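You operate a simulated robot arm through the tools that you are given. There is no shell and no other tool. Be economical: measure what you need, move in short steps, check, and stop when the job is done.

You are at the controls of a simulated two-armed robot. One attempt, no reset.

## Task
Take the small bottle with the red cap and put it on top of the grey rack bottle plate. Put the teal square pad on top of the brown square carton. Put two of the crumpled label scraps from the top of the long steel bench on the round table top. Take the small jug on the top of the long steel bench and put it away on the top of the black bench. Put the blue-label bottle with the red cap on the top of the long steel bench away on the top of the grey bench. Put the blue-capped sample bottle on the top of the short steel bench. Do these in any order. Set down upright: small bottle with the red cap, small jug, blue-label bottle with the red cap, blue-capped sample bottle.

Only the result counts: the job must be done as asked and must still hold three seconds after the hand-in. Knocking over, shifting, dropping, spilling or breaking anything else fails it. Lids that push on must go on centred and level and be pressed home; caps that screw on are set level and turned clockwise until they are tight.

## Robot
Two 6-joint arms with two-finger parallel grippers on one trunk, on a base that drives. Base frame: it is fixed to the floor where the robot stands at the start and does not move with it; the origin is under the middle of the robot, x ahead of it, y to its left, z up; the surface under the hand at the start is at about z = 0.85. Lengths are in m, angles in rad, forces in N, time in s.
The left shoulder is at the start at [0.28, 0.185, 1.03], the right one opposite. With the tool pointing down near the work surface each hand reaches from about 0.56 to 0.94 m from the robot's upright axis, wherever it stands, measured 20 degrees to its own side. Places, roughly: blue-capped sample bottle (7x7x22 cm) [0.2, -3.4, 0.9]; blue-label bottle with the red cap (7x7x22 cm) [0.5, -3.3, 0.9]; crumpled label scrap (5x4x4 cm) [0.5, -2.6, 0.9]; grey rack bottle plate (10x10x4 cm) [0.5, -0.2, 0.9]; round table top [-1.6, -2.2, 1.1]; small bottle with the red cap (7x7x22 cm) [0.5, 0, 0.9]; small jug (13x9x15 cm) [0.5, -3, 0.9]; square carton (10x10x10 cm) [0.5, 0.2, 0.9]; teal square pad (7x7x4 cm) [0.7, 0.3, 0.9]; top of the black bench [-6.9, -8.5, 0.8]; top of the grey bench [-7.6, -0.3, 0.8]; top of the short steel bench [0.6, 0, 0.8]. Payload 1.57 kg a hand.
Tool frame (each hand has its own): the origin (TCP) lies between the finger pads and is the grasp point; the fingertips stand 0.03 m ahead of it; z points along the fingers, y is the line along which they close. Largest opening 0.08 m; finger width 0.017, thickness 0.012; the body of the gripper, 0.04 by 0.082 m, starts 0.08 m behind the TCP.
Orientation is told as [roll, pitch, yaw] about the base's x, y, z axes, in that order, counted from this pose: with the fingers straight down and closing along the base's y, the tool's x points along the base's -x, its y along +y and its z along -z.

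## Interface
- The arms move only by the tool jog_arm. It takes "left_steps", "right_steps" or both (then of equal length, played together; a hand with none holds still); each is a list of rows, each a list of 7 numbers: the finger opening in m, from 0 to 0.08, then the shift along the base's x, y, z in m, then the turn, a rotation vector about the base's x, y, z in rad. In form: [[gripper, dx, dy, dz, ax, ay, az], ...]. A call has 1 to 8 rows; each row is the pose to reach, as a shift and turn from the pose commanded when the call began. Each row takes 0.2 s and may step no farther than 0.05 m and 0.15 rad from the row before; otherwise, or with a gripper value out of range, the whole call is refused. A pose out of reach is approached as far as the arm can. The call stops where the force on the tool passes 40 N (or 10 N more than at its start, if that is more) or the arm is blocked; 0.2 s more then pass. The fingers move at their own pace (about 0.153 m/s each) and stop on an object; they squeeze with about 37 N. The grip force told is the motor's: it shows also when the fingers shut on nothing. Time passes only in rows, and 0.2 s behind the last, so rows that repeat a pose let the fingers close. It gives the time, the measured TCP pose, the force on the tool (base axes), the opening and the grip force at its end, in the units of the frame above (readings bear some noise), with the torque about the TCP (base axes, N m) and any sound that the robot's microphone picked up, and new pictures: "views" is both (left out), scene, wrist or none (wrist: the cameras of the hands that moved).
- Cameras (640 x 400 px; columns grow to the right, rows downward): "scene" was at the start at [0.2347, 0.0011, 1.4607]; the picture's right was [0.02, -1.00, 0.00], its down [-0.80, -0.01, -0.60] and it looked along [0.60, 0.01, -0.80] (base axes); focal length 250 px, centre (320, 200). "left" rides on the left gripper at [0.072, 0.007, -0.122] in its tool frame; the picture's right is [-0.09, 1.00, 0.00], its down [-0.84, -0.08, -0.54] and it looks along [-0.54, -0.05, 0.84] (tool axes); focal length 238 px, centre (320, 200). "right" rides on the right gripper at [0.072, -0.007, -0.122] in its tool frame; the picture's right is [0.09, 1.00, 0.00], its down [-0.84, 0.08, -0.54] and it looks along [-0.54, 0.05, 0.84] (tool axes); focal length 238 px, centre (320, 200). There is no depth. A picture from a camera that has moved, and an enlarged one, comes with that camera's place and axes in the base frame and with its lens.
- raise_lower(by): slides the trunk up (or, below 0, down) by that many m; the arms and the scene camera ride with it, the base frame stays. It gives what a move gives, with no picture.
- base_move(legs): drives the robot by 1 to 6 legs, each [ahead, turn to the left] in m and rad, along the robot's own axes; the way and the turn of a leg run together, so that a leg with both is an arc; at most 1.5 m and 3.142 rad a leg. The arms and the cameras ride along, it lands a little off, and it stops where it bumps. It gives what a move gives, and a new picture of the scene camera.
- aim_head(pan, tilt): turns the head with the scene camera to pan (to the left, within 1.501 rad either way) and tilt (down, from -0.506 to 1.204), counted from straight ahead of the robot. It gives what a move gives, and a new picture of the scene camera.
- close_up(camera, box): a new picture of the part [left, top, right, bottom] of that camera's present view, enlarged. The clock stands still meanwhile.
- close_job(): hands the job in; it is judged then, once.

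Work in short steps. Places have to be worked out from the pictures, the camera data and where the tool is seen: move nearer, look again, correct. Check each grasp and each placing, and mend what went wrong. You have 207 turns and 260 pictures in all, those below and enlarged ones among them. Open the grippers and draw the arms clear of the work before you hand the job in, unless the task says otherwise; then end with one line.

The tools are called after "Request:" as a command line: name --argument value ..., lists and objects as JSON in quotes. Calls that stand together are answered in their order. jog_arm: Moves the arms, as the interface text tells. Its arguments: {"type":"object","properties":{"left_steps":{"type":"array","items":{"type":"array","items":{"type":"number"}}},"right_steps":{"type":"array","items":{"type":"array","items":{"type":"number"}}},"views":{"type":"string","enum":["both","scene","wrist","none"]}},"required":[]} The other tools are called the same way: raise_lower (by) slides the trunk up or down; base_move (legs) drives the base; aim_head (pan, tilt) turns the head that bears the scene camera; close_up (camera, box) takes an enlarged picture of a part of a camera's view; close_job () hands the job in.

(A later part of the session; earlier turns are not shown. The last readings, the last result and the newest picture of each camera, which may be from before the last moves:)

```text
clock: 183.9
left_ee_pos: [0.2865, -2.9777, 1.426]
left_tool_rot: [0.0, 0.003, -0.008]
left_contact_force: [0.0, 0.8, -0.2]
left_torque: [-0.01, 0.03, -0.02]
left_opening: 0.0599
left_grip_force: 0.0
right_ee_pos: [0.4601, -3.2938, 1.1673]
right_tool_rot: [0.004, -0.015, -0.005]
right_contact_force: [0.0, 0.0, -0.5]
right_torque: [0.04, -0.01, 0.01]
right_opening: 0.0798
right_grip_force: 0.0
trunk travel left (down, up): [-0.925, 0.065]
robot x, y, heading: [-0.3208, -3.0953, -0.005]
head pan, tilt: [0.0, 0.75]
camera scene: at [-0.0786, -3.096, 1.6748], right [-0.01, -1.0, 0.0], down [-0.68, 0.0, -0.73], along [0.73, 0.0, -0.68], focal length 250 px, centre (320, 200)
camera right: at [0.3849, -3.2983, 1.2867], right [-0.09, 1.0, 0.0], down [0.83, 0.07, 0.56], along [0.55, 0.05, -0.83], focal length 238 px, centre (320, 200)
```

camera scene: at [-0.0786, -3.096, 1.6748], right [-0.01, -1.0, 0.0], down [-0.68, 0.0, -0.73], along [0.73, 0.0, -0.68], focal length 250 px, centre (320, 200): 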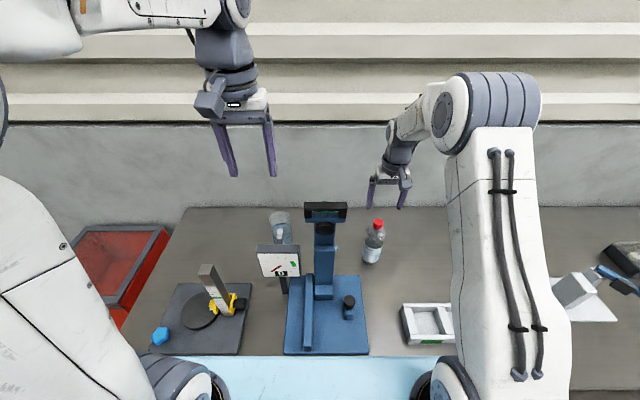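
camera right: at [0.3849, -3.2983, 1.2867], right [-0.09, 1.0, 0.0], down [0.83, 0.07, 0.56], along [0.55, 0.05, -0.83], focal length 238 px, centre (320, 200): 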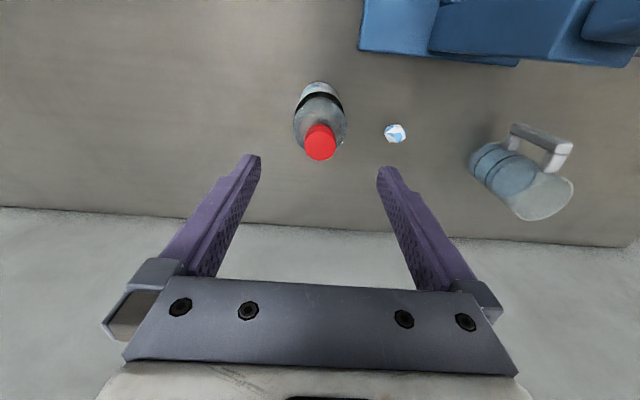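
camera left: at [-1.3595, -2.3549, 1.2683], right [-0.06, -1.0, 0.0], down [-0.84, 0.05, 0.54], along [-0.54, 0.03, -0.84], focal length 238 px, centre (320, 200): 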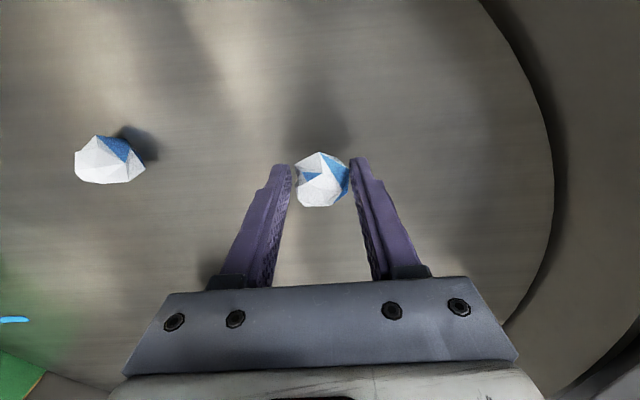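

Cap centre about [0.464, -3.290]. I lower onto it and close.

Request:
jog_arm --right_steps '[[0.08, 0.004, 0.003, -0.04, 0, 0, 0], [0.08, 0.004, 0.003, -0.08, 0, 0, 0], [0.08, 0.004, 0.003, -0.107, 0, 0, 0], [0.0, 0.004, 0.003, -0.107, 0, 0, 0], [0.0, 0.004, 0.003, -0.107, 0, 0, 0], [0.0, 0.004, 0.003, -0.107, 0, 0, 0]]' --views "wrist"

```text
clock: 185.3
left_ee_pos: [0.2865, -2.9785, 1.4268]
left_tool_rot: [0.001, -0.001, -0.007]
left_contact_force: [0.0, -0.6, -0.1]
left_torque: [-0.01, 0.0, -0.01]
left_opening: 0.0599
left_grip_force: 0.2
right_ee_pos: [0.462, -3.29, 1.0612]
right_tool_rot: [0.002, -0.017, -0.005]
right_contact_force: [0.7, -1.9, 0.7]
right_torque: [-0.27, -0.15, 0.0]
right_opening: 0.0304
right_grip_force: 37.1
trunk travel left (down, up): [-0.925, 0.065]
robot x, y, heading: [-0.3216, -3.0939, -0.004]
head pan, tilt: [0.0, 0.75]
camera right: at [0.3881, -3.2954, 1.1806], right [-0.09, 1.0, 0.0], down [0.83, 0.07, 0.56], along [0.55, 0.05, -0.83], focal length 238 px, centre (320, 200)
```

right: 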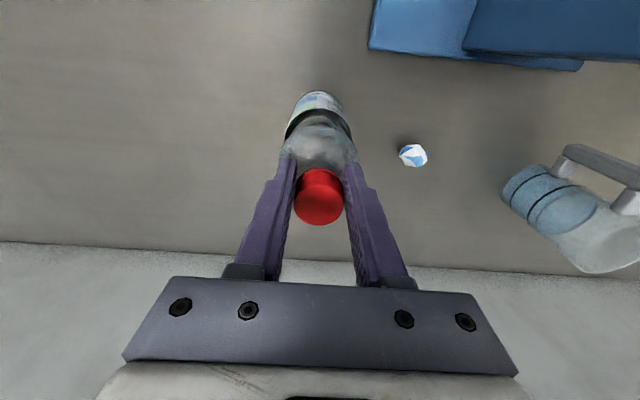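

Gripped. I lift it straight up, then draw it back a little.

Request:
jog_arm --right_steps '[[0.0, 0, 0, 0.03, 0, 0, 0], [0.0, 0, 0, 0.07, 0, 0, 0], [0.0, 0, 0, 0.11, 0, 0, 0], [0.0, 0, 0, 0.15, 0, 0, 0], [0.0, -0.02, 0, 0.185, 0, 0, 0], [0.0, -0.05, -0.01, 0.22, 0, 0, 0], [0.0, -0.08, -0.02, 0.25, 0, 0, 0], [0.0, -0.1, -0.03, 0.28, 0, 0, 0]]' --views "scene"

```text
clock: 187.1
left_ee_pos: [0.2863, -2.9789, 1.4274]
left_tool_rot: [0.001, -0.001, -0.007]
left_contact_force: [0.5, 0.5, 0.1]
left_torque: [0.02, 0.01, -0.01]
left_opening: 0.0601
left_grip_force: 0.2
right_ee_pos: [0.3602, -3.3184, 1.3437]
right_tool_rot: [0.003, -0.017, -0.006]
right_contact_force: [0.2, 0.7, -5.4]
right_torque: [-0.04, 0.07, 0.01]
right_opening: 0.0304
right_grip_force: 36.6
trunk travel left (down, up): [-0.925, 0.065]
robot x, y, heading: [-0.3225, -3.0973, 0.0]
head pan, tilt: [0.0, 0.75]
camera scene: at [-0.0787, -3.096, 1.6748], right [-0.01, -1.0, 0.0], down [-0.68, 0.0, -0.73], along [0.73, 0.0, -0.68], focal length 250 px, centre (320, 200)
```

scene: 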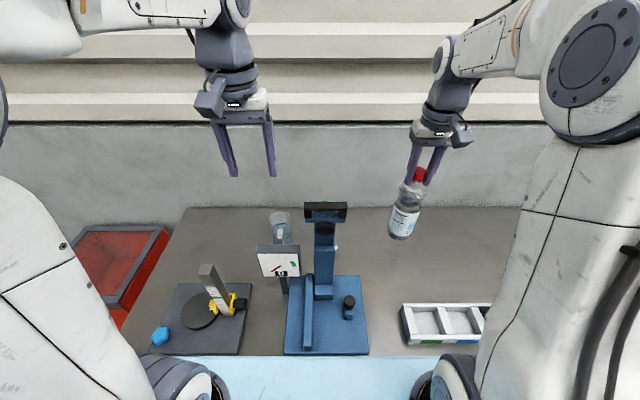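

Bottle held (5.4 N). Now I bring the left hand over the jug handle area, above the gauge, and look.

Request:
jog_arm --left_steps '[[0.08, 0.03, 0.005, -0.03, 0, 0, 0], [0.08, 0.065, 0.01, -0.06, 0, 0, 0], [0.08, 0.1, 0.015, -0.09, 0, 0, 0], [0.08, 0.135, 0.02, -0.12, 0, 0, 0], [0.08, 0.165, 0.025, -0.15, 0, 0, 0], [0.08, 0.185, 0.028, -0.19, 0, 0, 0]]'

```text
clock: 188.5
left_ee_pos: [0.4712, -2.9488, 1.237]
left_tool_rot: [-0.001, 0.001, -0.008]
left_contact_force: [-0.1, 0.1, 0.3]
left_torque: [-0.02, 0.01, 0.0]
left_opening: 0.0803
left_grip_force: 0.1
right_ee_pos: [0.3606, -3.3178, 1.3419]
right_tool_rot: [0.003, -0.016, -0.005]
right_contact_force: [-0.7, 0.4, -5.4]
right_torque: [0.05, 0.01, 0.0]
right_opening: 0.0304
right_grip_force: 37.4
trunk travel left (down, up): [-0.925, 0.065]
robot x, y, heading: [-0.3241, -3.0928, -0.008]
head pan, tilt: [0.0, 0.75]
camera scene: at [-0.0784, -3.096, 1.6747], right [-0.01, -1.0, 0.0], down [-0.68, 0.0, -0.73], along [0.73, 0.0, -0.68], focal length 250 px, centre (320, 200)
camera left: at [0.3984, -2.9412, 1.3589], right [0.1, 1.0, 0.0], down [0.84, -0.08, 0.54], along [0.54, -0.05, -0.84], focal length 238 px, centre (320, 200)
```

scene: 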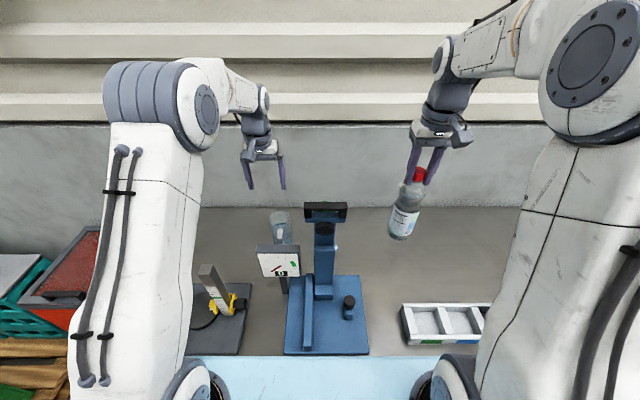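
left: 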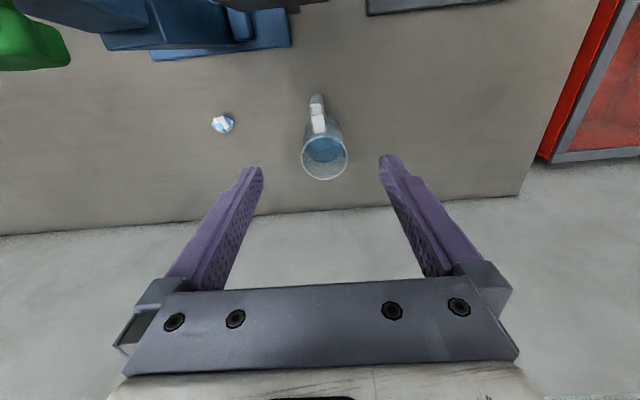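

Request:
close_up --camera "left" --box '[264, 80, 376, 190]'

```text
3.64 times, centred on (320, 135) of left
camera zoom: at [0.3984, -2.9412, 1.3589], right [0.1, 1.0, 0.0], down [0.84, -0.08, 0.54], along [0.54, -0.05, -0.84], focal length 867 px, centre (320, 436)
```

zoom: 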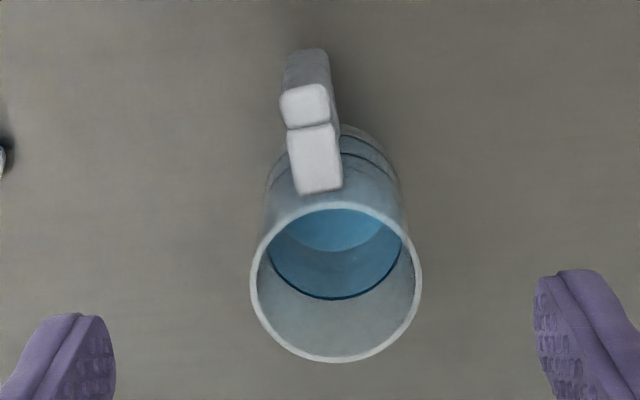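

The jug is open, half full, rim centre ≈ [0.55, -2.948] at z ≈ 0.985, about 8 cm wide – too wide to clasp. I'll pinch its +y rim wall: first lower to z 1.12 and shift to [0.55, -2.911] with 5 cm opening.

Request:
jog_arm --left_steps '[[0.06, 0.0, 0.01, -0.04, 0, 0, 0], [0.05, 0.0, 0.02, -0.08, 0, 0, 0], [0.05, 0.01, 0.03, -0.11, 0, 0, 0], [0.05, 0.045, 0.038, -0.12, 0, 0, 0], [0.05, 0.077, 0.038, -0.12, 0, 0, 0], [0.05, 0.077, 0.038, -0.12, 0, 0, 0]]' --views "wrist"

Request:
close_up --camera "left" --box '[200, 60, 440, 210]'

```text
clock: 189.9
left_ee_pos: [0.5486, -2.9092, 1.118]
left_tool_rot: [0.0, 0.002, -0.005]
left_contact_force: [-0.2, -0.3, 0.1]
left_torque: [0.01, 0.0, 0.0]
left_opening: 0.0499
left_grip_force: 0.1
right_ee_pos: [0.3611, -3.3189, 1.3422]
right_tool_rot: [0.004, -0.016, -0.007]
right_contact_force: [-0.3, 0.5, -4.3]
right_torque: [-0.02, 0.08, 0.0]
right_opening: 0.0306
right_grip_force: 37.4
trunk travel left (down, up): [-0.925, 0.065]
robot x, y, heading: [-0.324, -3.0941, -0.008]
head pan, tilt: [0.0, 0.75]
camera left: at [0.4769, -2.9017, 1.2398], right [0.1, 1.0, 0.0], down [0.84, -0.08, 0.54], along [0.54, -0.05, -0.84], focal length 238 px, centre (320, 200)
```

left: 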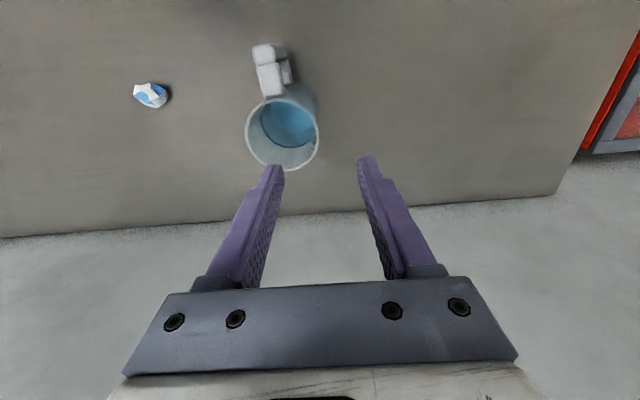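

```text
2.67 times, centred on (320, 135) of left
camera zoom: at [0.4769, -2.9017, 1.2398], right [0.1, 1.0, 0.0], down [0.84, -0.08, 0.54], along [0.54, -0.05, -0.84], focal length 636 px, centre (320, 373)
```

zoom: 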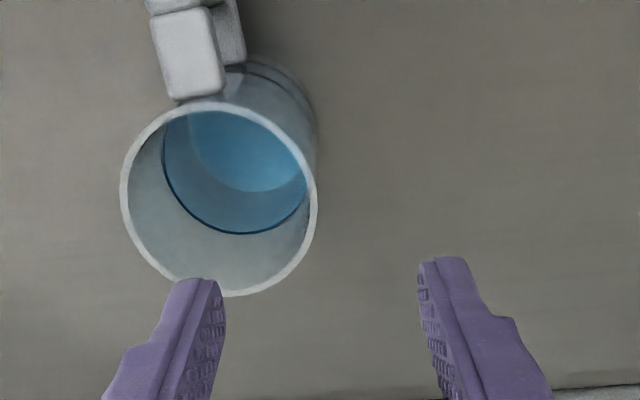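

Rim centre refined to [0.550, -2.948], z 0.996, so the +y wall is at y ≈ -2.9115. I descend to just above the rim and check.

Request:
jog_arm --left_steps '[[0.05, 0.001, -0.003, -0.04, 0, 0, 0], [0.05, 0.001, -0.003, -0.08, 0, 0, 0], [0.05, 0.001, -0.003, -0.08, 0, 0, 0]]' --views "none"

Request:
close_up --camera "left" --box '[200, 110, 440, 260]'

```text
clock: 190.7
left_ee_pos: [0.5498, -2.914, 1.0357]
left_tool_rot: [0.0, 0.0, -0.006]
left_contact_force: [0.3, 0.3, -0.5]
left_torque: [-0.02, 0.01, -0.01]
left_opening: 0.05
left_grip_force: 0.0
right_ee_pos: [0.3615, -3.319, 1.3435]
right_tool_rot: [0.003, -0.018, -0.005]
right_contact_force: [0.3, 0.3, -5.5]
right_torque: [0.0, 0.04, -0.02]
right_opening: 0.0306
right_grip_force: 37.2
trunk travel left (down, up): [-0.925, 0.065]
robot x, y, heading: [-0.3211, -3.0948, -0.001]
head pan, tilt: [0.0, 0.75]
```

```text
2.67 times, centred on (320, 185) of left
camera zoom: at [0.4775, -2.9065, 1.1583], right [0.1, 1.0, 0.0], down [0.84, -0.08, 0.54], along [0.54, -0.05, -0.84], focal length 636 px, centre (320, 240)
```

zoom: 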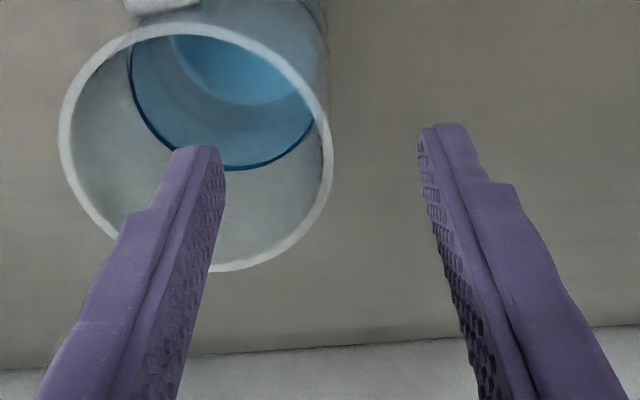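

Well lined up: inner finger inside the mouth, wall midway between the fingers. I descend 5.5 cm and close.

Request:
jog_arm --left_steps '[[0.05, 0, 0.001, -0.03, 0, 0, 0], [0.05, 0, 0.001, -0.055, 0, 0, 0], [0.0, 0, 0.001, -0.055, 0, 0, 0], [0.0, 0, 0.001, -0.055, 0, 0, 0], [0.0, 0, 0.001, -0.055, 0, 0, 0]]'

```text
clock: 191.9
left_ee_pos: [0.5507, -2.9143, 0.981]
left_tool_rot: [0.001, 0.0, -0.007]
left_contact_force: [0.7, -0.2, 0.0]
left_torque: [-0.04, -0.12, 0.07]
left_opening: 0.0063
left_grip_force: 26.3
right_ee_pos: [0.3604, -3.3175, 1.342]
right_tool_rot: [0.002, -0.018, -0.005]
right_contact_force: [-0.5, -0.1, -4.9]
right_torque: [0.02, 0.06, -0.01]
right_opening: 0.0305
right_grip_force: 36.8
trunk travel left (down, up): [-0.925, 0.065]
robot x, y, heading: [-0.3252, -3.0924, -0.004]
head pan, tilt: [0.0, 0.75]
camera scene: at [-0.0784, -3.0961, 1.6747], right [-0.01, -1.0, 0.0], down [-0.68, 0.0, -0.73], along [0.73, 0.0, -0.68], focal length 250 px, centre (320, 200)
camera left: at [0.4789, -2.9055, 1.1031], right [0.1, 1.0, 0.0], down [0.84, -0.08, 0.54], along [0.54, -0.05, -0.84], focal length 238 px, centre (320, 200)
```

scene: 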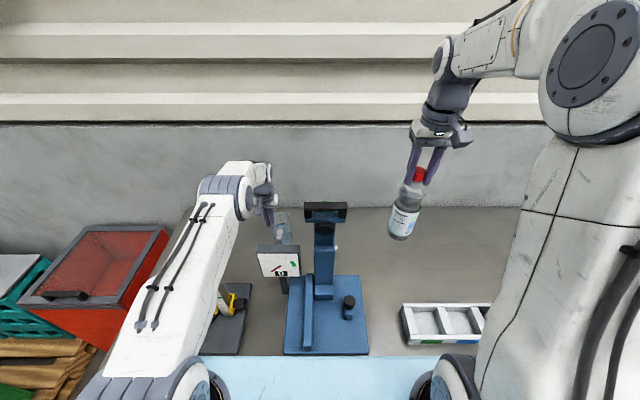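
left: 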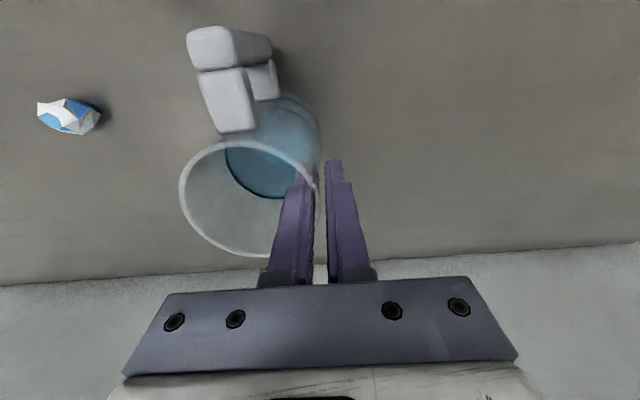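

The wall is pinched (6 mm). I let it finish closing, then lift 3 cm and check.

Request:
jog_arm --left_steps '[[0.0, 0, 0, 0, 0, 0, 0], [0.0, 0, 0, 0.0, 0, 0, 0], [0.0, 0, 0, 0.01, 0, 0, 0], [0.0, 0, 0, 0.03, 0, 0, 0]]' --views "wrist"

```text
clock: 192.9
left_ee_pos: [0.5495, -2.9146, 1.011]
left_tool_rot: [0.001, 0.003, -0.008]
left_contact_force: [-0.5, 0.0, -4.9]
left_torque: [0.18, -0.1, 0.01]
left_opening: 0.0065
left_grip_force: 25.8
right_ee_pos: [0.3612, -3.3179, 1.3434]
right_tool_rot: [0.005, -0.016, -0.005]
right_contact_force: [0.6, -0.5, -5.5]
right_torque: [-0.01, 0.07, -0.01]
right_opening: 0.0303
right_grip_force: 37.1
trunk travel left (down, up): [-0.925, 0.065]
robot x, y, heading: [-0.3241, -3.0947, -0.003]
head pan, tilt: [0.0, 0.75]
camera left: at [0.4775, -2.9057, 1.1337], right [0.1, 1.0, 0.0], down [0.84, -0.08, 0.54], along [0.54, -0.05, -0.84], focal length 238 px, centre (320, 200)
```

left: 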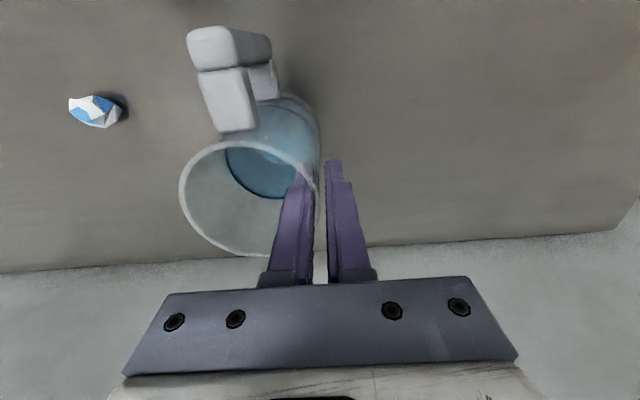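

Jug lifted level (4.9 N). I raise the trunk 6 cm, then lift further while easing back so it clears the gauge.

Request:
raise_lower --by 0.06

Request:
jog_arm --left_steps '[[0.0, 0, 0, 0.03, 0, 0, 0], [0.0, -0.01, 0, 0.06, 0, 0, 0], [0.0, -0.02, 0, 0.09, 0, 0, 0], [0.0, -0.03, 0.005, 0.12, 0, 0, 0], [0.0, -0.045, 0.01, 0.15, 0, 0, 0], [0.0, -0.055, 0.015, 0.18, 0, 0, 0], [0.0, -0.06, 0.02, 0.21, 0, 0, 0], [0.0, -0.065, 0.02, 0.25, 0, 0, 0]]'

```text
clock: 193.9
left_ee_pos: [0.5499, -2.9128, 1.0706]
left_tool_rot: [0.0, 0.003, -0.008]
left_contact_force: [0.4, 0.3, -3.8]
left_torque: [0.15, -0.06, 0.03]
left_opening: 0.0065
left_grip_force: 26.1
right_ee_pos: [0.3611, -3.3181, 1.4023]
right_tool_rot: [0.003, -0.016, -0.005]
right_contact_force: [0.9, 0.6, -4.4]
right_torque: [-0.01, 0.05, 0.0]
right_opening: 0.0299
right_grip_force: 37.1
trunk travel left (down, up): [-0.985, 0.005]
robot x, y, heading: [-0.3206, -3.0951, -0.006]
head pan, tilt: [0.0, 0.75]
```

```text
clock: 195.7
left_ee_pos: [0.4869, -2.893, 1.3241]
left_tool_rot: [0.0, -0.002, -0.006]
left_contact_force: [-0.2, -1.1, -4.5]
left_torque: [0.19, -0.08, -0.01]
left_opening: 0.0062
left_grip_force: 25.8
right_ee_pos: [0.3609, -3.3173, 1.4035]
right_tool_rot: [0.005, -0.017, -0.006]
right_contact_force: [0.2, 0.0, -4.3]
right_torque: [-0.02, 0.05, -0.02]
right_opening: 0.03
right_grip_force: 36.8
trunk travel left (down, up): [-0.985, 0.005]
robot x, y, heading: [-0.3213, -3.0954, -0.007]
head pan, tilt: [0.0, 0.75]
camera scene: at [-0.0784, -3.096, 1.7347], right [-0.01, -1.0, 0.0], down [-0.68, 0.0, -0.73], along [0.73, 0.0, -0.68], focal length 250 px, centre (320, 200)
camera left: at [0.4144, -2.885, 1.4456], right [0.1, 1.0, 0.0], down [0.84, -0.08, 0.54], along [0.54, -0.05, -0.84], focal length 238 px, centre (320, 200)
```

scene: 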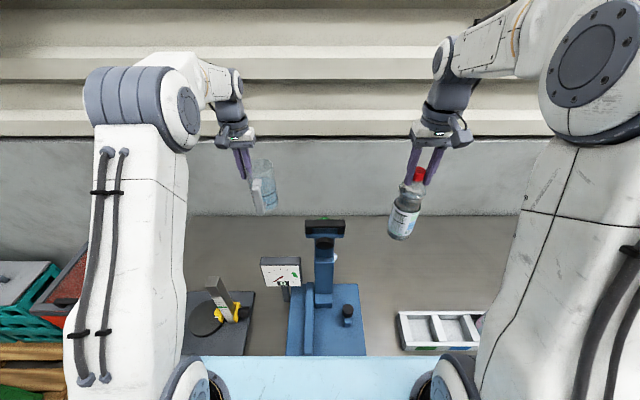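
left: 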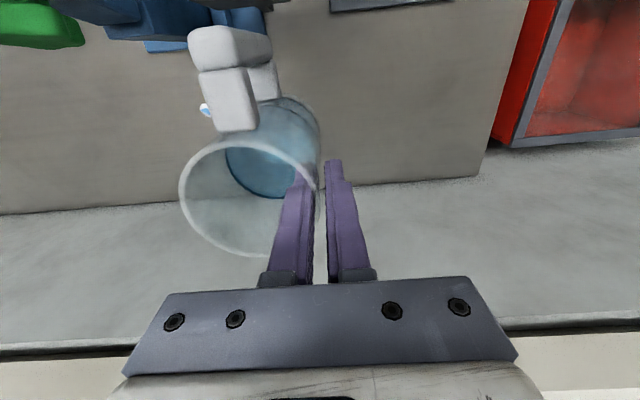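

Jug is clear of gauge and mast. I back off 0.33 m, pull the left hand in a bit, and turn to face -y to view the route.

Request:
base_move --legs '[[-0.33, 0]]'

Request:
jog_arm --left_steps '[[0.0, -0.03, 0, 0, 0, 0, 0], [0.0, -0.06, 0, 0, 0, 0, 0], [0.0, -0.09, 0, 0.0, 0, 0, 0], [0.0, -0.12, 0, 0.0, 0, 0, 0]]' --right_steps '[[0.0, 0, 0, 0, 0, 0, 0], [0.0, 0, 0, 0, 0, 0, 0], [0.0, 0, 0, 0.0, 0, 0, 0], [0.0, 0, 0, 0.0, 0, 0, 0]]' --views "none"

Request:
base_move --legs '[[0, -1.571]]'

Request:
aim_head --pan -0.6 --tilt 0.2

```text
clock: 197.9
left_ee_pos: [0.1604, -2.8933, 1.3229]
left_tool_rot: [-0.001, 0.002, -0.011]
left_contact_force: [-0.7, -0.3, -3.8]
left_torque: [0.18, -0.08, 0.03]
left_opening: 0.0063
left_grip_force: 26.7
right_ee_pos: [0.0332, -3.3188, 1.4034]
right_tool_rot: [0.004, -0.015, -0.009]
right_contact_force: [0.6, -0.2, -5.4]
right_torque: [0.01, 0.07, -0.01]
right_opening: 0.0301
right_grip_force: 37.1
trunk travel left (down, up): [-0.985, 0.005]
robot x, y, heading: [-0.6466, -3.0896, -0.008]
head pan, tilt: [0.0, 0.75]
camera scene: at [-0.4048, -3.0943, 1.7348], right [-0.01, -1.0, 0.0], down [-0.68, 0.01, -0.73], along [0.73, -0.01, -0.68], focal length 250 px, centre (320, 200)
```

scene: 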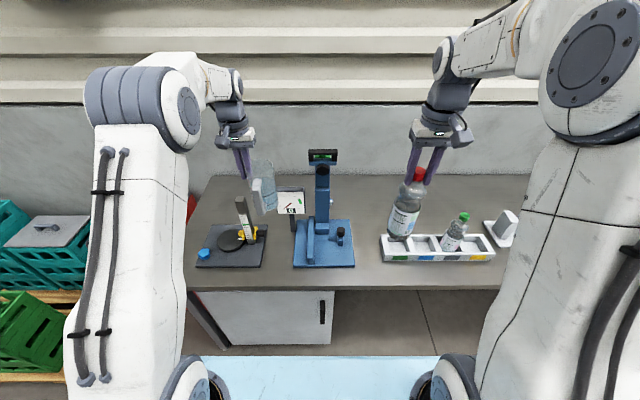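

```text
clock: 198.9
left_ee_pos: [0.0411, -2.8936, 1.3258]
left_tool_rot: [-0.001, 0.0, -0.01]
left_contact_force: [0.3, -0.7, -3.5]
left_torque: [0.16, -0.03, 0.02]
left_opening: 0.0063
left_grip_force: 26.0
right_ee_pos: [0.0341, -3.3177, 1.4024]
right_tool_rot: [0.003, -0.016, -0.007]
right_contact_force: [-0.2, 0.0, -4.1]
right_torque: [0.05, 0.06, -0.01]
right_opening: 0.0304
right_grip_force: 36.7
trunk travel left (down, up): [-0.985, 0.005]
robot x, y, heading: [-0.6501, -3.0897, -0.013]
head pan, tilt: [0.0, 0.75]
```

```text
clock: 203.1
left_ee_pos: [-0.4373, -3.7783, 1.3253]
left_tool_rot: [0.0, 0.003, -1.56]
left_contact_force: [0.5, -1.0, -5.1]
left_torque: [-0.07, -0.2, 0.03]
left_opening: 0.0064
left_grip_force: 26.5
right_ee_pos: [-0.8599, -3.78, 1.4024]
right_tool_rot: [0.004, -0.016, -1.561]
right_contact_force: [-0.1, 0.5, -4.7]
right_torque: [0.02, 0.04, 0.0]
right_opening: 0.0298
right_grip_force: 37.2
trunk travel left (down, up): [-0.985, 0.005]
robot x, y, heading: [-0.6446, -3.0933, -1.558]
head pan, tilt: [0.0, 0.75]
camera scene: at [-0.6455, -3.3355, 1.7347], right [-1.0, -0.01, 0.0], down [-0.01, 0.68, -0.73], along [0.01, -0.73, -0.68], focal length 250 px, centre (320, 200)
```

scene: 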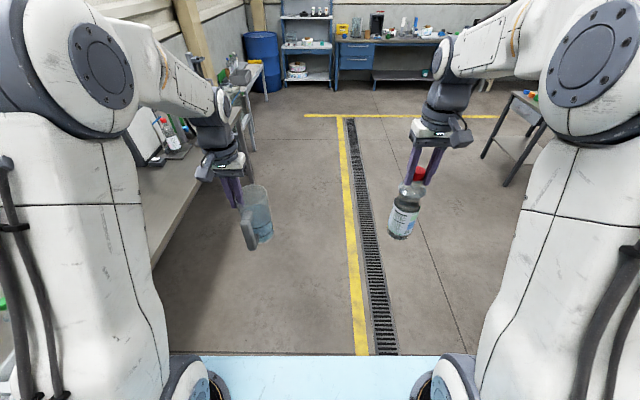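

```text
clock: 204.1
left_ee_pos: [-0.438, -3.7783, 1.3255]
left_tool_rot: [-0.001, 0.002, -1.56]
left_contact_force: [-0.4, -0.8, -3.5]
left_torque: [-0.07, -0.15, 0.01]
left_opening: 0.0063
left_grip_force: 26.3
right_ee_pos: [-0.8601, -3.778, 1.4027]
right_tool_rot: [0.002, -0.015, -1.56]
right_contact_force: [-0.6, 1.0, -5.5]
right_torque: [0.07, 0.02, 0.01]
right_opening: 0.0294
right_grip_force: 36.7
trunk travel left (down, up): [-0.985, 0.005]
robot x, y, heading: [-0.6498, -3.0928, -1.556]
head pan, tilt: [-0.6, 0.201]
camera scene: at [-0.6979, -3.3301, 1.7843], right [-0.83, 0.56, 0.0], down [0.11, 0.17, -0.98], along [-0.54, -0.81, -0.2], focal length 250 px, centre (320, 200)
```

scene: 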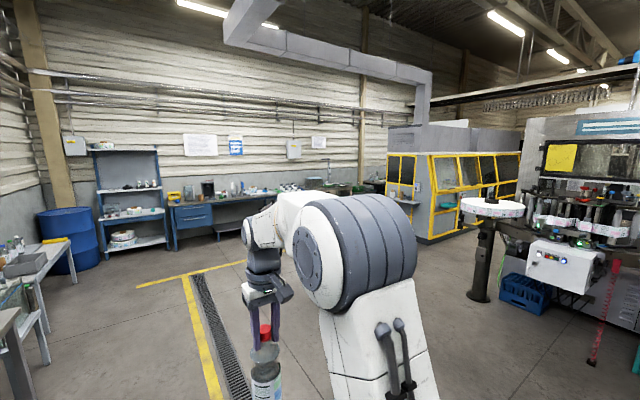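

The route runs down the lane, then west. I drive 3 m along -y and look right again.

Request:
base_move --legs '[[1.5, 0], [1.5, 0]]'

Request:
aim_head --pan -0.95 --tilt 0.25

```text
clock: 218.5
left_ee_pos: [-0.3469, -6.772, 1.3252]
left_tool_rot: [0.001, 0.002, -1.542]
left_contact_force: [0.0, 0.3, -4.6]
left_torque: [-0.08, -0.13, 0.02]
left_opening: 0.0059
left_grip_force: 26.2
right_ee_pos: [-0.7704, -6.7814, 1.4025]
right_tool_rot: [0.004, -0.015, -1.54]
right_contact_force: [-0.2, -0.2, -5.4]
right_torque: [0.08, 0.0, -0.01]
right_opening: 0.029
right_grip_force: 37.6
trunk travel left (down, up): [-0.985, 0.005]
robot x, y, heading: [-0.5695, -6.0898, -1.541]
head pan, tilt: [-0.6, 0.201]
camera scene: at [-0.6153, -6.329, 1.7843], right [-0.84, 0.54, 0.0], down [0.11, 0.17, -0.98], along [-0.53, -0.82, -0.2], focal length 250 px, centre (320, 200)
```

scene: 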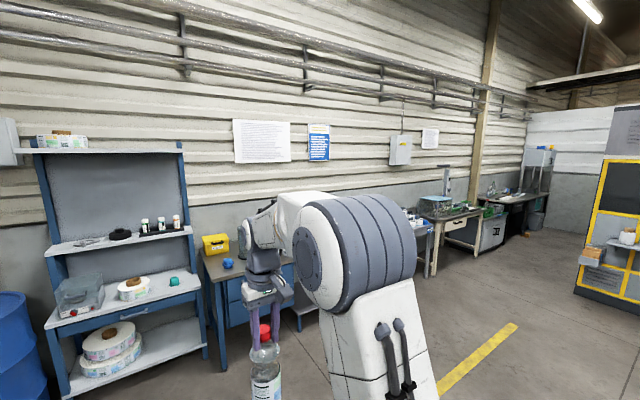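

```text
clock: 219.3
left_ee_pos: [-0.3465, -6.773, 1.3259]
left_tool_rot: [0.001, 0.001, -1.543]
left_contact_force: [-0.2, 0.4, -4.0]
left_torque: [-0.07, -0.16, -0.02]
left_opening: 0.0062
left_grip_force: 25.6
right_ee_pos: [-0.7708, -6.7815, 1.4031]
right_tool_rot: [0.003, -0.015, -1.541]
right_contact_force: [0.5, 1.3, -4.6]
right_torque: [0.06, -0.03, 0.02]
right_opening: 0.0294
right_grip_force: 36.8
trunk travel left (down, up): [-0.985, 0.005]
robot x, y, heading: [-0.5691, -6.0884, -1.542]
head pan, tilt: [-0.949, 0.25]
camera scene: at [-0.6391, -6.3071, 1.7798], right [-0.61, 0.8, 0.0], down [0.2, 0.15, -0.97], along [-0.77, -0.59, -0.25], focal length 250 px, centre (320, 200)
```

scene: 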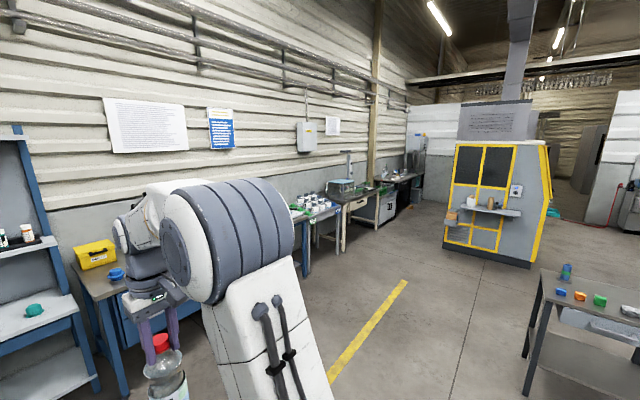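

The black bench is at the far end of the back wall, in a ~1.2 m aisle between benches (front y ≈ -8.2) and the yellow cell (y ≈ -7.0). I turn toward the aisle mouth and drive 3.6 m.

Request:
base_move --legs '[[0, -1.215], [1.2, 0], [1.2, 0], [1.2, 0]]'

Request:
aim_head --pan 0.15 --tilt 0.35

```text
clock: 239.8
left_ee_pos: [-4.4782, -7.9132, 1.3265]
left_tool_rot: [0.001, 0.002, -2.755]
left_contact_force: [0.5, 0.2, -3.9]
left_torque: [-0.18, 0.04, 0.02]
left_opening: 0.0063
left_grip_force: 25.9
right_ee_pos: [-4.6352, -7.5176, 1.4022]
right_tool_rot: [0.004, -0.017, -2.755]
right_contact_force: [-0.1, -0.7, -4.5]
right_torque: [0.02, -0.07, 0.0]
right_opening: 0.0289
right_grip_force: 36.9
trunk travel left (down, up): [-0.985, 0.005]
robot x, y, heading: [-3.9195, -7.4631, -2.757]
head pan, tilt: [-0.949, 0.25]
camera scene: at [-4.1438, -7.4742, 1.7798], right [0.53, 0.85, 0.0], down [0.21, -0.13, -0.97], along [-0.82, 0.52, -0.25], focal length 250 px, centre (320, 200)
```

scene: 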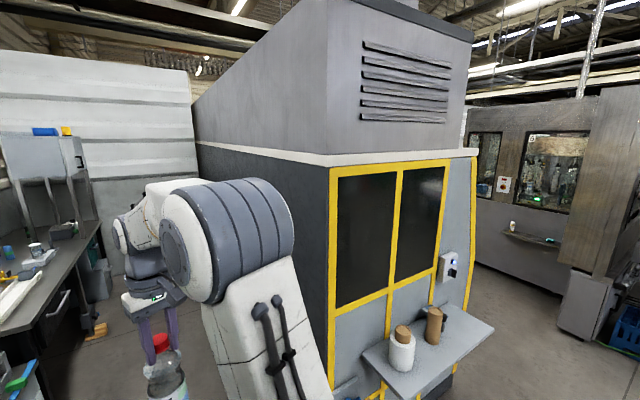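

```text
clock: 241.2
left_ee_pos: [-4.4769, -7.9113, 1.3242]
left_tool_rot: [0.001, 0.002, -2.756]
left_contact_force: [0.2, 0.8, -3.9]
left_torque: [-0.17, 0.0, 0.01]
left_opening: 0.0063
left_grip_force: 25.8
right_ee_pos: [-4.6339, -7.5176, 1.4031]
right_tool_rot: [0.005, -0.014, -2.755]
right_contact_force: [0.0, 0.2, -4.7]
right_torque: [0.04, -0.07, -0.01]
right_opening: 0.0291
right_grip_force: 36.6
trunk travel left (down, up): [-0.985, 0.005]
robot x, y, heading: [-3.9182, -7.4646, -2.752]
head pan, tilt: [0.15, 0.351]
camera scene: at [-4.1449, -7.5715, 1.7703], right [-0.51, 0.86, 0.0], down [0.3, 0.18, -0.94], along [-0.81, -0.48, -0.34], focal length 250 px, centre (320, 200)
```

scene: 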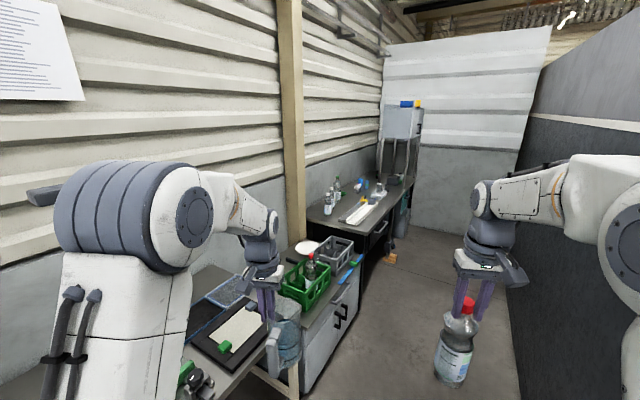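

The black bench begins at x ≈ -5.9 with its front at y ≈ -8.12. I zoom in to find a free spot on it.

Request:
close_up --camera "scene" --box '[260, 150, 460, 275]'

```text
3.20 times, centred on (360, 212) of scene
camera zoom: at [-4.1449, -7.5715, 1.7703], right [-0.51, 0.86, 0.0], down [0.3, 0.18, -0.94], along [-0.81, -0.48, -0.34], focal length 800 px, centre (192, 160)
```

zoom: 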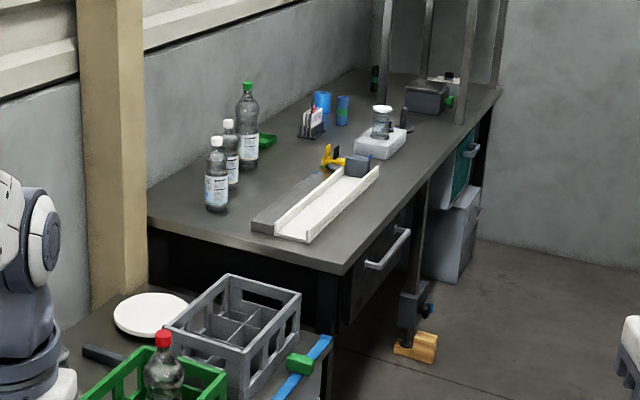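

Free strip on the black bench: in front of the white channel, around [-6.1, -8.235]. I first shift to y ≈ -7.63 so the right elbow clears the yellow cell, then line up along the aisle.

Request:
base_move --legs '[[0.44, 0], [0, -0.385]]'

```text
clock: 245.0
left_ee_pos: [-5.0169, -7.829, 1.3255]
left_tool_rot: [0.001, 0.002, 3.134]
left_contact_force: [0.4, 0.2, -3.9]
left_torque: [-0.14, 0.08, -0.01]
left_opening: 0.0064
left_grip_force: 26.0
right_ee_pos: [-5.0095, -7.4056, 1.4025]
right_tool_rot: [0.003, -0.015, 3.136]
right_contact_force: [0.5, 0.8, -4.7]
right_torque: [-0.01, -0.06, 0.01]
right_opening: 0.0288
right_grip_force: 37.0
trunk travel left (down, up): [-0.985, 0.005]
robot x, y, heading: [-4.3274, -7.632, 3.135]
head pan, tilt: [0.15, 0.351]
camera scene: at [-4.578, -7.6422, 1.7703], right [-0.14, 0.99, 0.0], down [0.34, 0.05, -0.94], along [-0.93, -0.13, -0.34], focal length 250 px, centre (320, 200)
```

scene: 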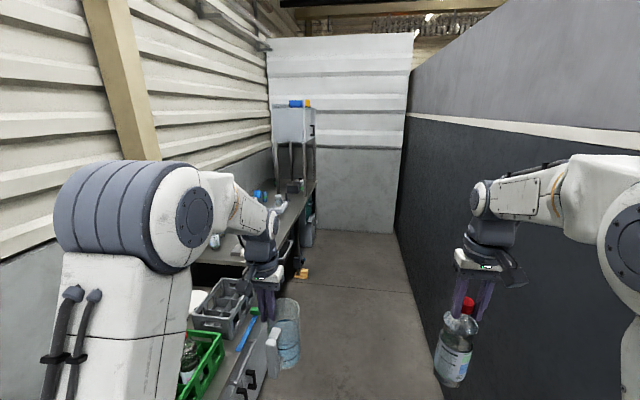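

Aligned with the aisle; about 0.12 m to the cell at the elbow. I advance 1.42 m in two stages, bearing very slightly left.

Request:
base_move --legs '[[0.7, 0.03]]'

Request:
base_move --legs '[[0.72, 0.0]]'

```text
clock: 248.9
left_ee_pos: [-5.7118, -7.861, 1.326]
left_tool_rot: [0.0, 0.003, -3.113]
left_contact_force: [-0.4, 0.5, -4.1]
left_torque: [-0.19, 0.07, 0.0]
left_opening: 0.0066
left_grip_force: 26.3
right_ee_pos: [-5.7201, -7.4375, 1.4029]
right_tool_rot: [0.003, -0.015, -3.111]
right_contact_force: [0.4, 0.1, -5.2]
right_torque: [0.02, -0.09, -0.01]
right_opening: 0.0284
right_grip_force: 36.3
trunk travel left (down, up): [-0.985, 0.005]
robot x, y, heading: [-5.0265, -7.6366, -3.109]
head pan, tilt: [0.15, 0.351]
camera scene: at [-5.2804, -7.6583, 1.7703], right [-0.18, 0.98, 0.0], down [0.34, 0.06, -0.94], along [-0.92, -0.17, -0.34], focal length 250 px, centre (320, 200)
```

scene: 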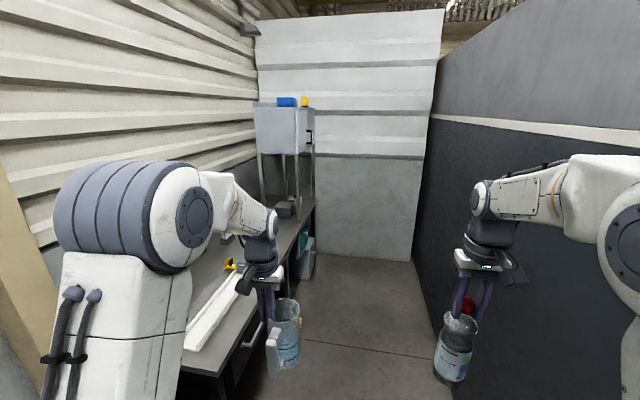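

```text
clock: 252.8
left_ee_pos: [-6.4377, -7.8787, 1.3247]
left_tool_rot: [0.0, 0.0, -3.117]
left_contact_force: [0.6, -0.3, -4.7]
left_torque: [-0.17, 0.07, -0.01]
left_opening: 0.006
left_grip_force: 26.5
right_ee_pos: [-6.4451, -7.4563, 1.4024]
right_tool_rot: [0.005, -0.015, -3.114]
right_contact_force: [0.0, 0.7, -4.9]
right_torque: [0.0, -0.05, -0.01]
right_opening: 0.0288
right_grip_force: 37.0
trunk travel left (down, up): [-0.985, 0.005]
robot x, y, heading: [-5.7542, -7.6531, -3.11]
head pan, tilt: [0.15, 0.351]
camera scene: at [-6.0063, -7.6772, 1.7703], right [-0.17, 0.98, 0.0], down [0.34, 0.06, -0.94], along [-0.92, -0.16, -0.34], focal length 250 px, centre (320, 200)
```

scene: 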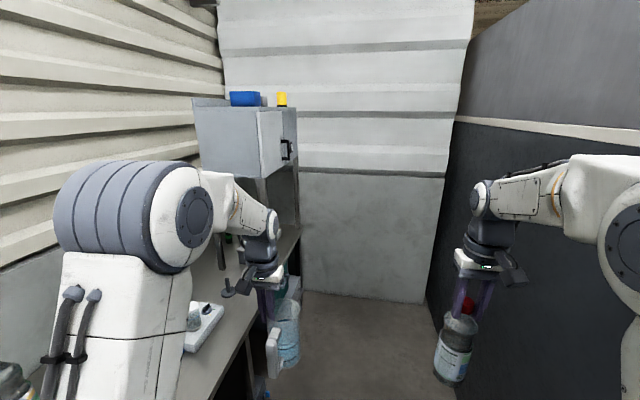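

Now I turn left 0.8 rad toward the bench and look down at the free strip.

Request:
base_move --legs '[[0, 0.8]]'

Request:
aim_head --pan 0.2 --tilt 0.85

Request:
close_up --camera "left" --box '[0, 0, 640, 400]'

```text
clock: 255.3
left_ee_pos: [-6.0716, -8.3008, 1.3253]
left_tool_rot: [0.0, 0.001, -2.317]
left_contact_force: [0.1, 0.0, -4.1]
left_torque: [-0.15, -0.06, 0.02]
left_opening: 0.006
left_grip_force: 26.1
right_ee_pos: [-6.3808, -8.0129, 1.4017]
right_tool_rot: [0.004, -0.013, -2.314]
right_contact_force: [0.2, 1.0, -4.9]
right_torque: [0.05, -0.01, 0.03]
right_opening: 0.0284
right_grip_force: 36.7
trunk travel left (down, up): [-0.985, 0.005]
robot x, y, heading: [-5.7507, -7.6606, -2.32]
head pan, tilt: [0.15, 0.351]
camera scene: at [-5.9148, -7.8522, 1.7703], right [-0.83, 0.56, 0.0], down [0.19, 0.29, -0.94], along [-0.53, -0.78, -0.34], focal length 250 px, centre (320, 200)
```

scene: 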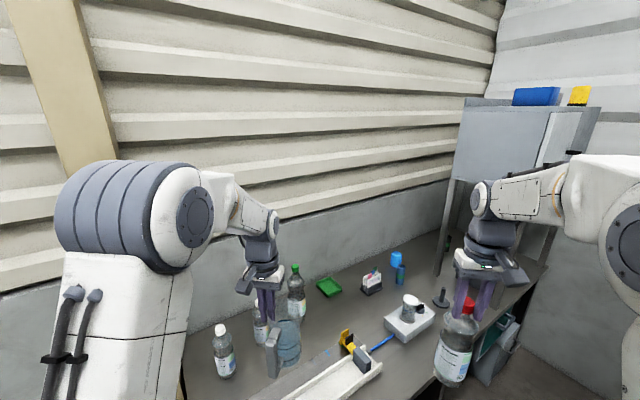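

```text
clock: 256.2
left_ee_pos: [-6.0707, -8.3009, 1.3256]
left_tool_rot: [0.0, 0.001, -2.315]
left_contact_force: [-0.3, -0.8, -4.1]
left_torque: [-0.16, -0.07, -0.01]
left_opening: 0.0062
left_grip_force: 26.5
right_ee_pos: [-6.38, -8.0127, 1.4024]
right_tool_rot: [0.004, -0.014, -2.314]
right_contact_force: [0.4, 0.2, -5.4]
right_torque: [0.04, -0.05, -0.01]
right_opening: 0.0285
right_grip_force: 36.9
trunk travel left (down, up): [-0.985, 0.005]
robot x, y, heading: [-5.7558, -7.6561, -2.317]
head pan, tilt: [0.201, 0.85]
camera scene: at [-5.9033, -7.8418, 1.7268], right [-0.86, 0.52, 0.0], down [0.39, 0.64, -0.66], along [-0.34, -0.57, -0.75], focal length 250 px, centre (320, 200)
```

scene: 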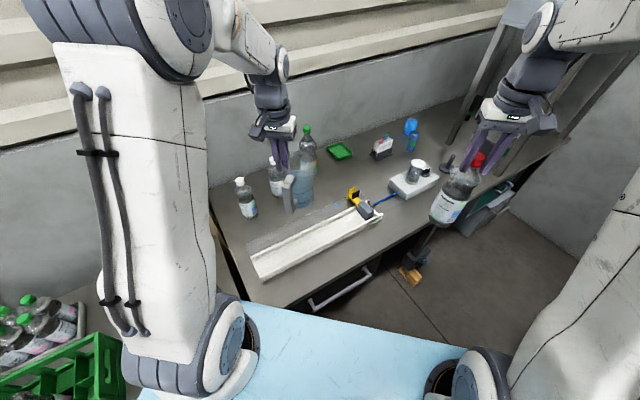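

```text
1.00 times, centred on (320, 200) of left (not enlarged: the box is as wide or as high as the picture)
camera zoom: at [-6.0186, -8.2524, 1.4472], right [0.67, -0.74, 0.0], down [-0.62, -0.56, 0.54], along [-0.4, -0.36, -0.84], focal length 238 px, centre (320, 200)
```

zoom: 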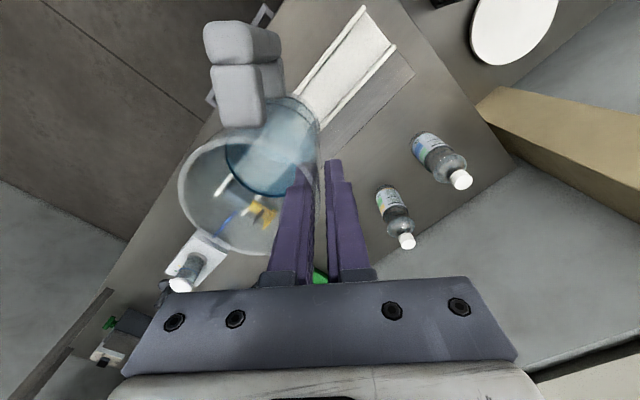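

Front strip is y from -8.145 to -8.30. I'll set the jug at about [-6.2, -8.22]: shift the left hand to [-6.173, -8.245], then begin lowering.

Request:
jog_arm --left_steps '[[0.0, -0.035, 0.019, 0, 0, 0, 0], [0.0, -0.07, 0.038, 0, 0, 0, 0], [0.0, -0.102, 0.056, 0, 0, 0, 0], [0.0, -0.102, 0.056, -0.04, 0, 0, 0], [0.0, -0.102, 0.056, -0.085, 0, 0, 0], [0.0, -0.102, 0.056, -0.13, 0, 0, 0], [0.0, -0.102, 0.056, -0.175, 0, 0, 0], [0.0, -0.102, 0.056, -0.22, 0, 0, 0]]'

Request:
close_up --camera "scene" --box '[230, 150, 430, 275]'

```text
clock: 258.0
left_ee_pos: [-6.1738, -8.248, 1.1067]
left_tool_rot: [0.0, 0.0, -2.316]
left_contact_force: [0.2, -0.3, -4.6]
left_torque: [-0.17, -0.08, 0.03]
left_opening: 0.0062
left_grip_force: 26.3
right_ee_pos: [-6.3809, -8.0113, 1.4022]
right_tool_rot: [0.002, -0.014, -2.313]
right_contact_force: [-0.4, 0.0, -5.1]
right_torque: [0.04, -0.05, -0.01]
right_opening: 0.0283
right_grip_force: 36.6
trunk travel left (down, up): [-0.985, 0.005]
robot x, y, heading: [-5.7549, -7.6541, -2.313]
head pan, tilt: [0.201, 0.85]
camera scene: at [-5.9034, -7.8419, 1.7267], right [-0.86, 0.52, 0.0], down [0.39, 0.64, -0.66], along [-0.34, -0.56, -0.75], focal length 250 px, centre (320, 200)
camera left: at [-6.1205, -8.1994, 1.2274], right [0.67, -0.74, 0.0], down [-0.62, -0.56, 0.54], along [-0.4, -0.36, -0.84], focal length 238 px, centre (320, 200)
```

scene: 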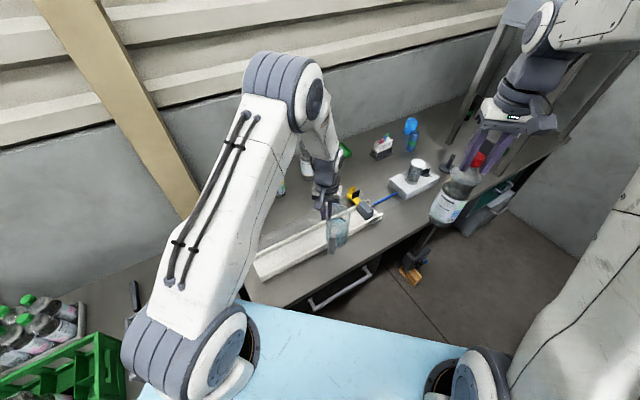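
left: 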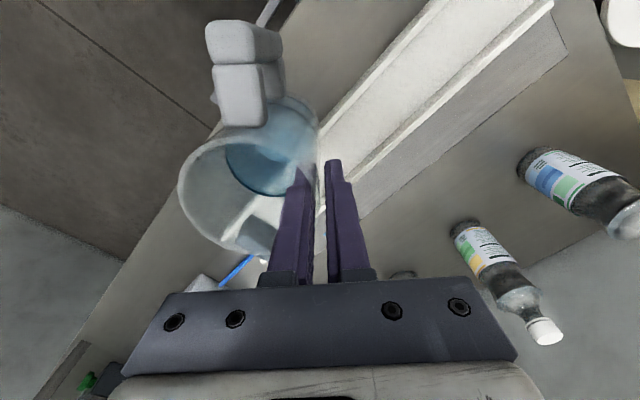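

```text
3.20 times, centred on (330, 212) of scene
camera zoom: at [-5.9034, -7.8419, 1.7267], right [-0.86, 0.52, 0.0], down [0.39, 0.64, -0.66], along [-0.34, -0.56, -0.75], focal length 800 px, centre (288, 160)
```

zoom: 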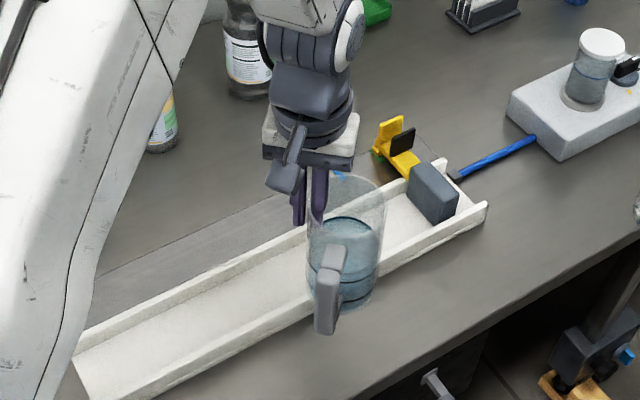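

The jug will land midway between channel and front edge. I lower 10 cm more.

Request:
jog_arm --left_steps '[[0.0, 0, 0, -0.04, 0, 0, 0], [0.0, 0, 0, -0.075, 0, 0, 0], [0.0, 0, 0, -0.1, 0, 0, 0], [0.0, 0, 0, -0.1, 0, 0, 0]]' --views "none"

Request:
close_up --camera "scene" --box '[270, 190, 430, 290]'

```text
clock: 259.0
left_ee_pos: [-6.174, -8.2458, 1.0056]
left_tool_rot: [0.001, 0.002, -2.317]
left_contact_force: [-0.9, 0.1, -6.1]
left_torque: [-0.16, -0.07, 0.01]
left_opening: 0.006
left_grip_force: 26.2
right_ee_pos: [-6.3806, -8.0113, 1.4017]
right_tool_rot: [0.003, -0.013, -2.316]
right_contact_force: [0.3, -0.1, -6.0]
right_torque: [0.08, -0.08, 0.0]
right_opening: 0.0282
right_grip_force: 37.3
trunk travel left (down, up): [-0.985, 0.005]
robot x, y, heading: [-5.7541, -7.6559, -2.315]
head pan, tilt: [0.201, 0.85]
```

```text
4.00 times, centred on (350, 240) of scene
camera zoom: at [-5.9034, -7.8418, 1.7267], right [-0.86, 0.52, 0.0], down [0.39, 0.64, -0.66], along [-0.34, -0.56, -0.75], focal length 1000 px, centre (200, 40)
```

zoom: 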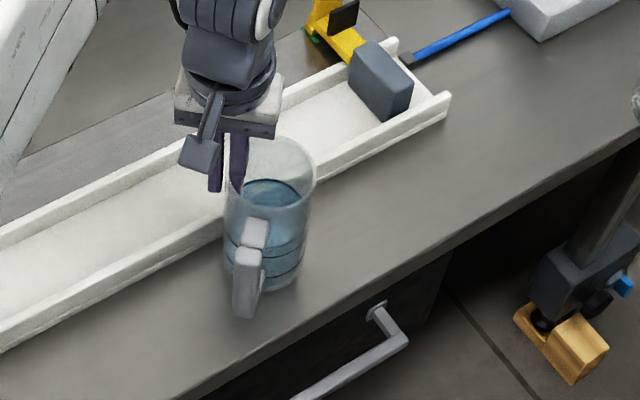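

Good position. I lower in small steps watching the force.

Request:
jog_arm --left_steps '[[0.0, 0, 0, -0.008, 0, 0, 0], [0.0, 0, 0, -0.016, 0, 0, 0], [0.0, 0, 0, -0.022, 0, 0, 0], [0.0, 0, 0, -0.026, 0, 0, 0]]' --views "none"

```text
clock: 260.0
left_ee_pos: [-6.1735, -8.2453, 0.9824]
left_tool_rot: [-0.001, 0.001, -2.318]
left_contact_force: [3.3, 2.6, 19.5]
left_torque: [0.52, -0.02, -0.01]
left_opening: 0.0064
left_grip_force: 26.4
right_ee_pos: [-6.3798, -8.0108, 1.4022]
right_tool_rot: [0.003, -0.018, -2.314]
right_contact_force: [0.7, -0.2, -5.1]
right_torque: [0.08, -0.04, -0.03]
right_opening: 0.0285
right_grip_force: 36.7
trunk travel left (down, up): [-0.985, 0.005]
robot x, y, heading: [-5.7537, -7.6584, -2.311]
head pan, tilt: [0.201, 0.85]
```

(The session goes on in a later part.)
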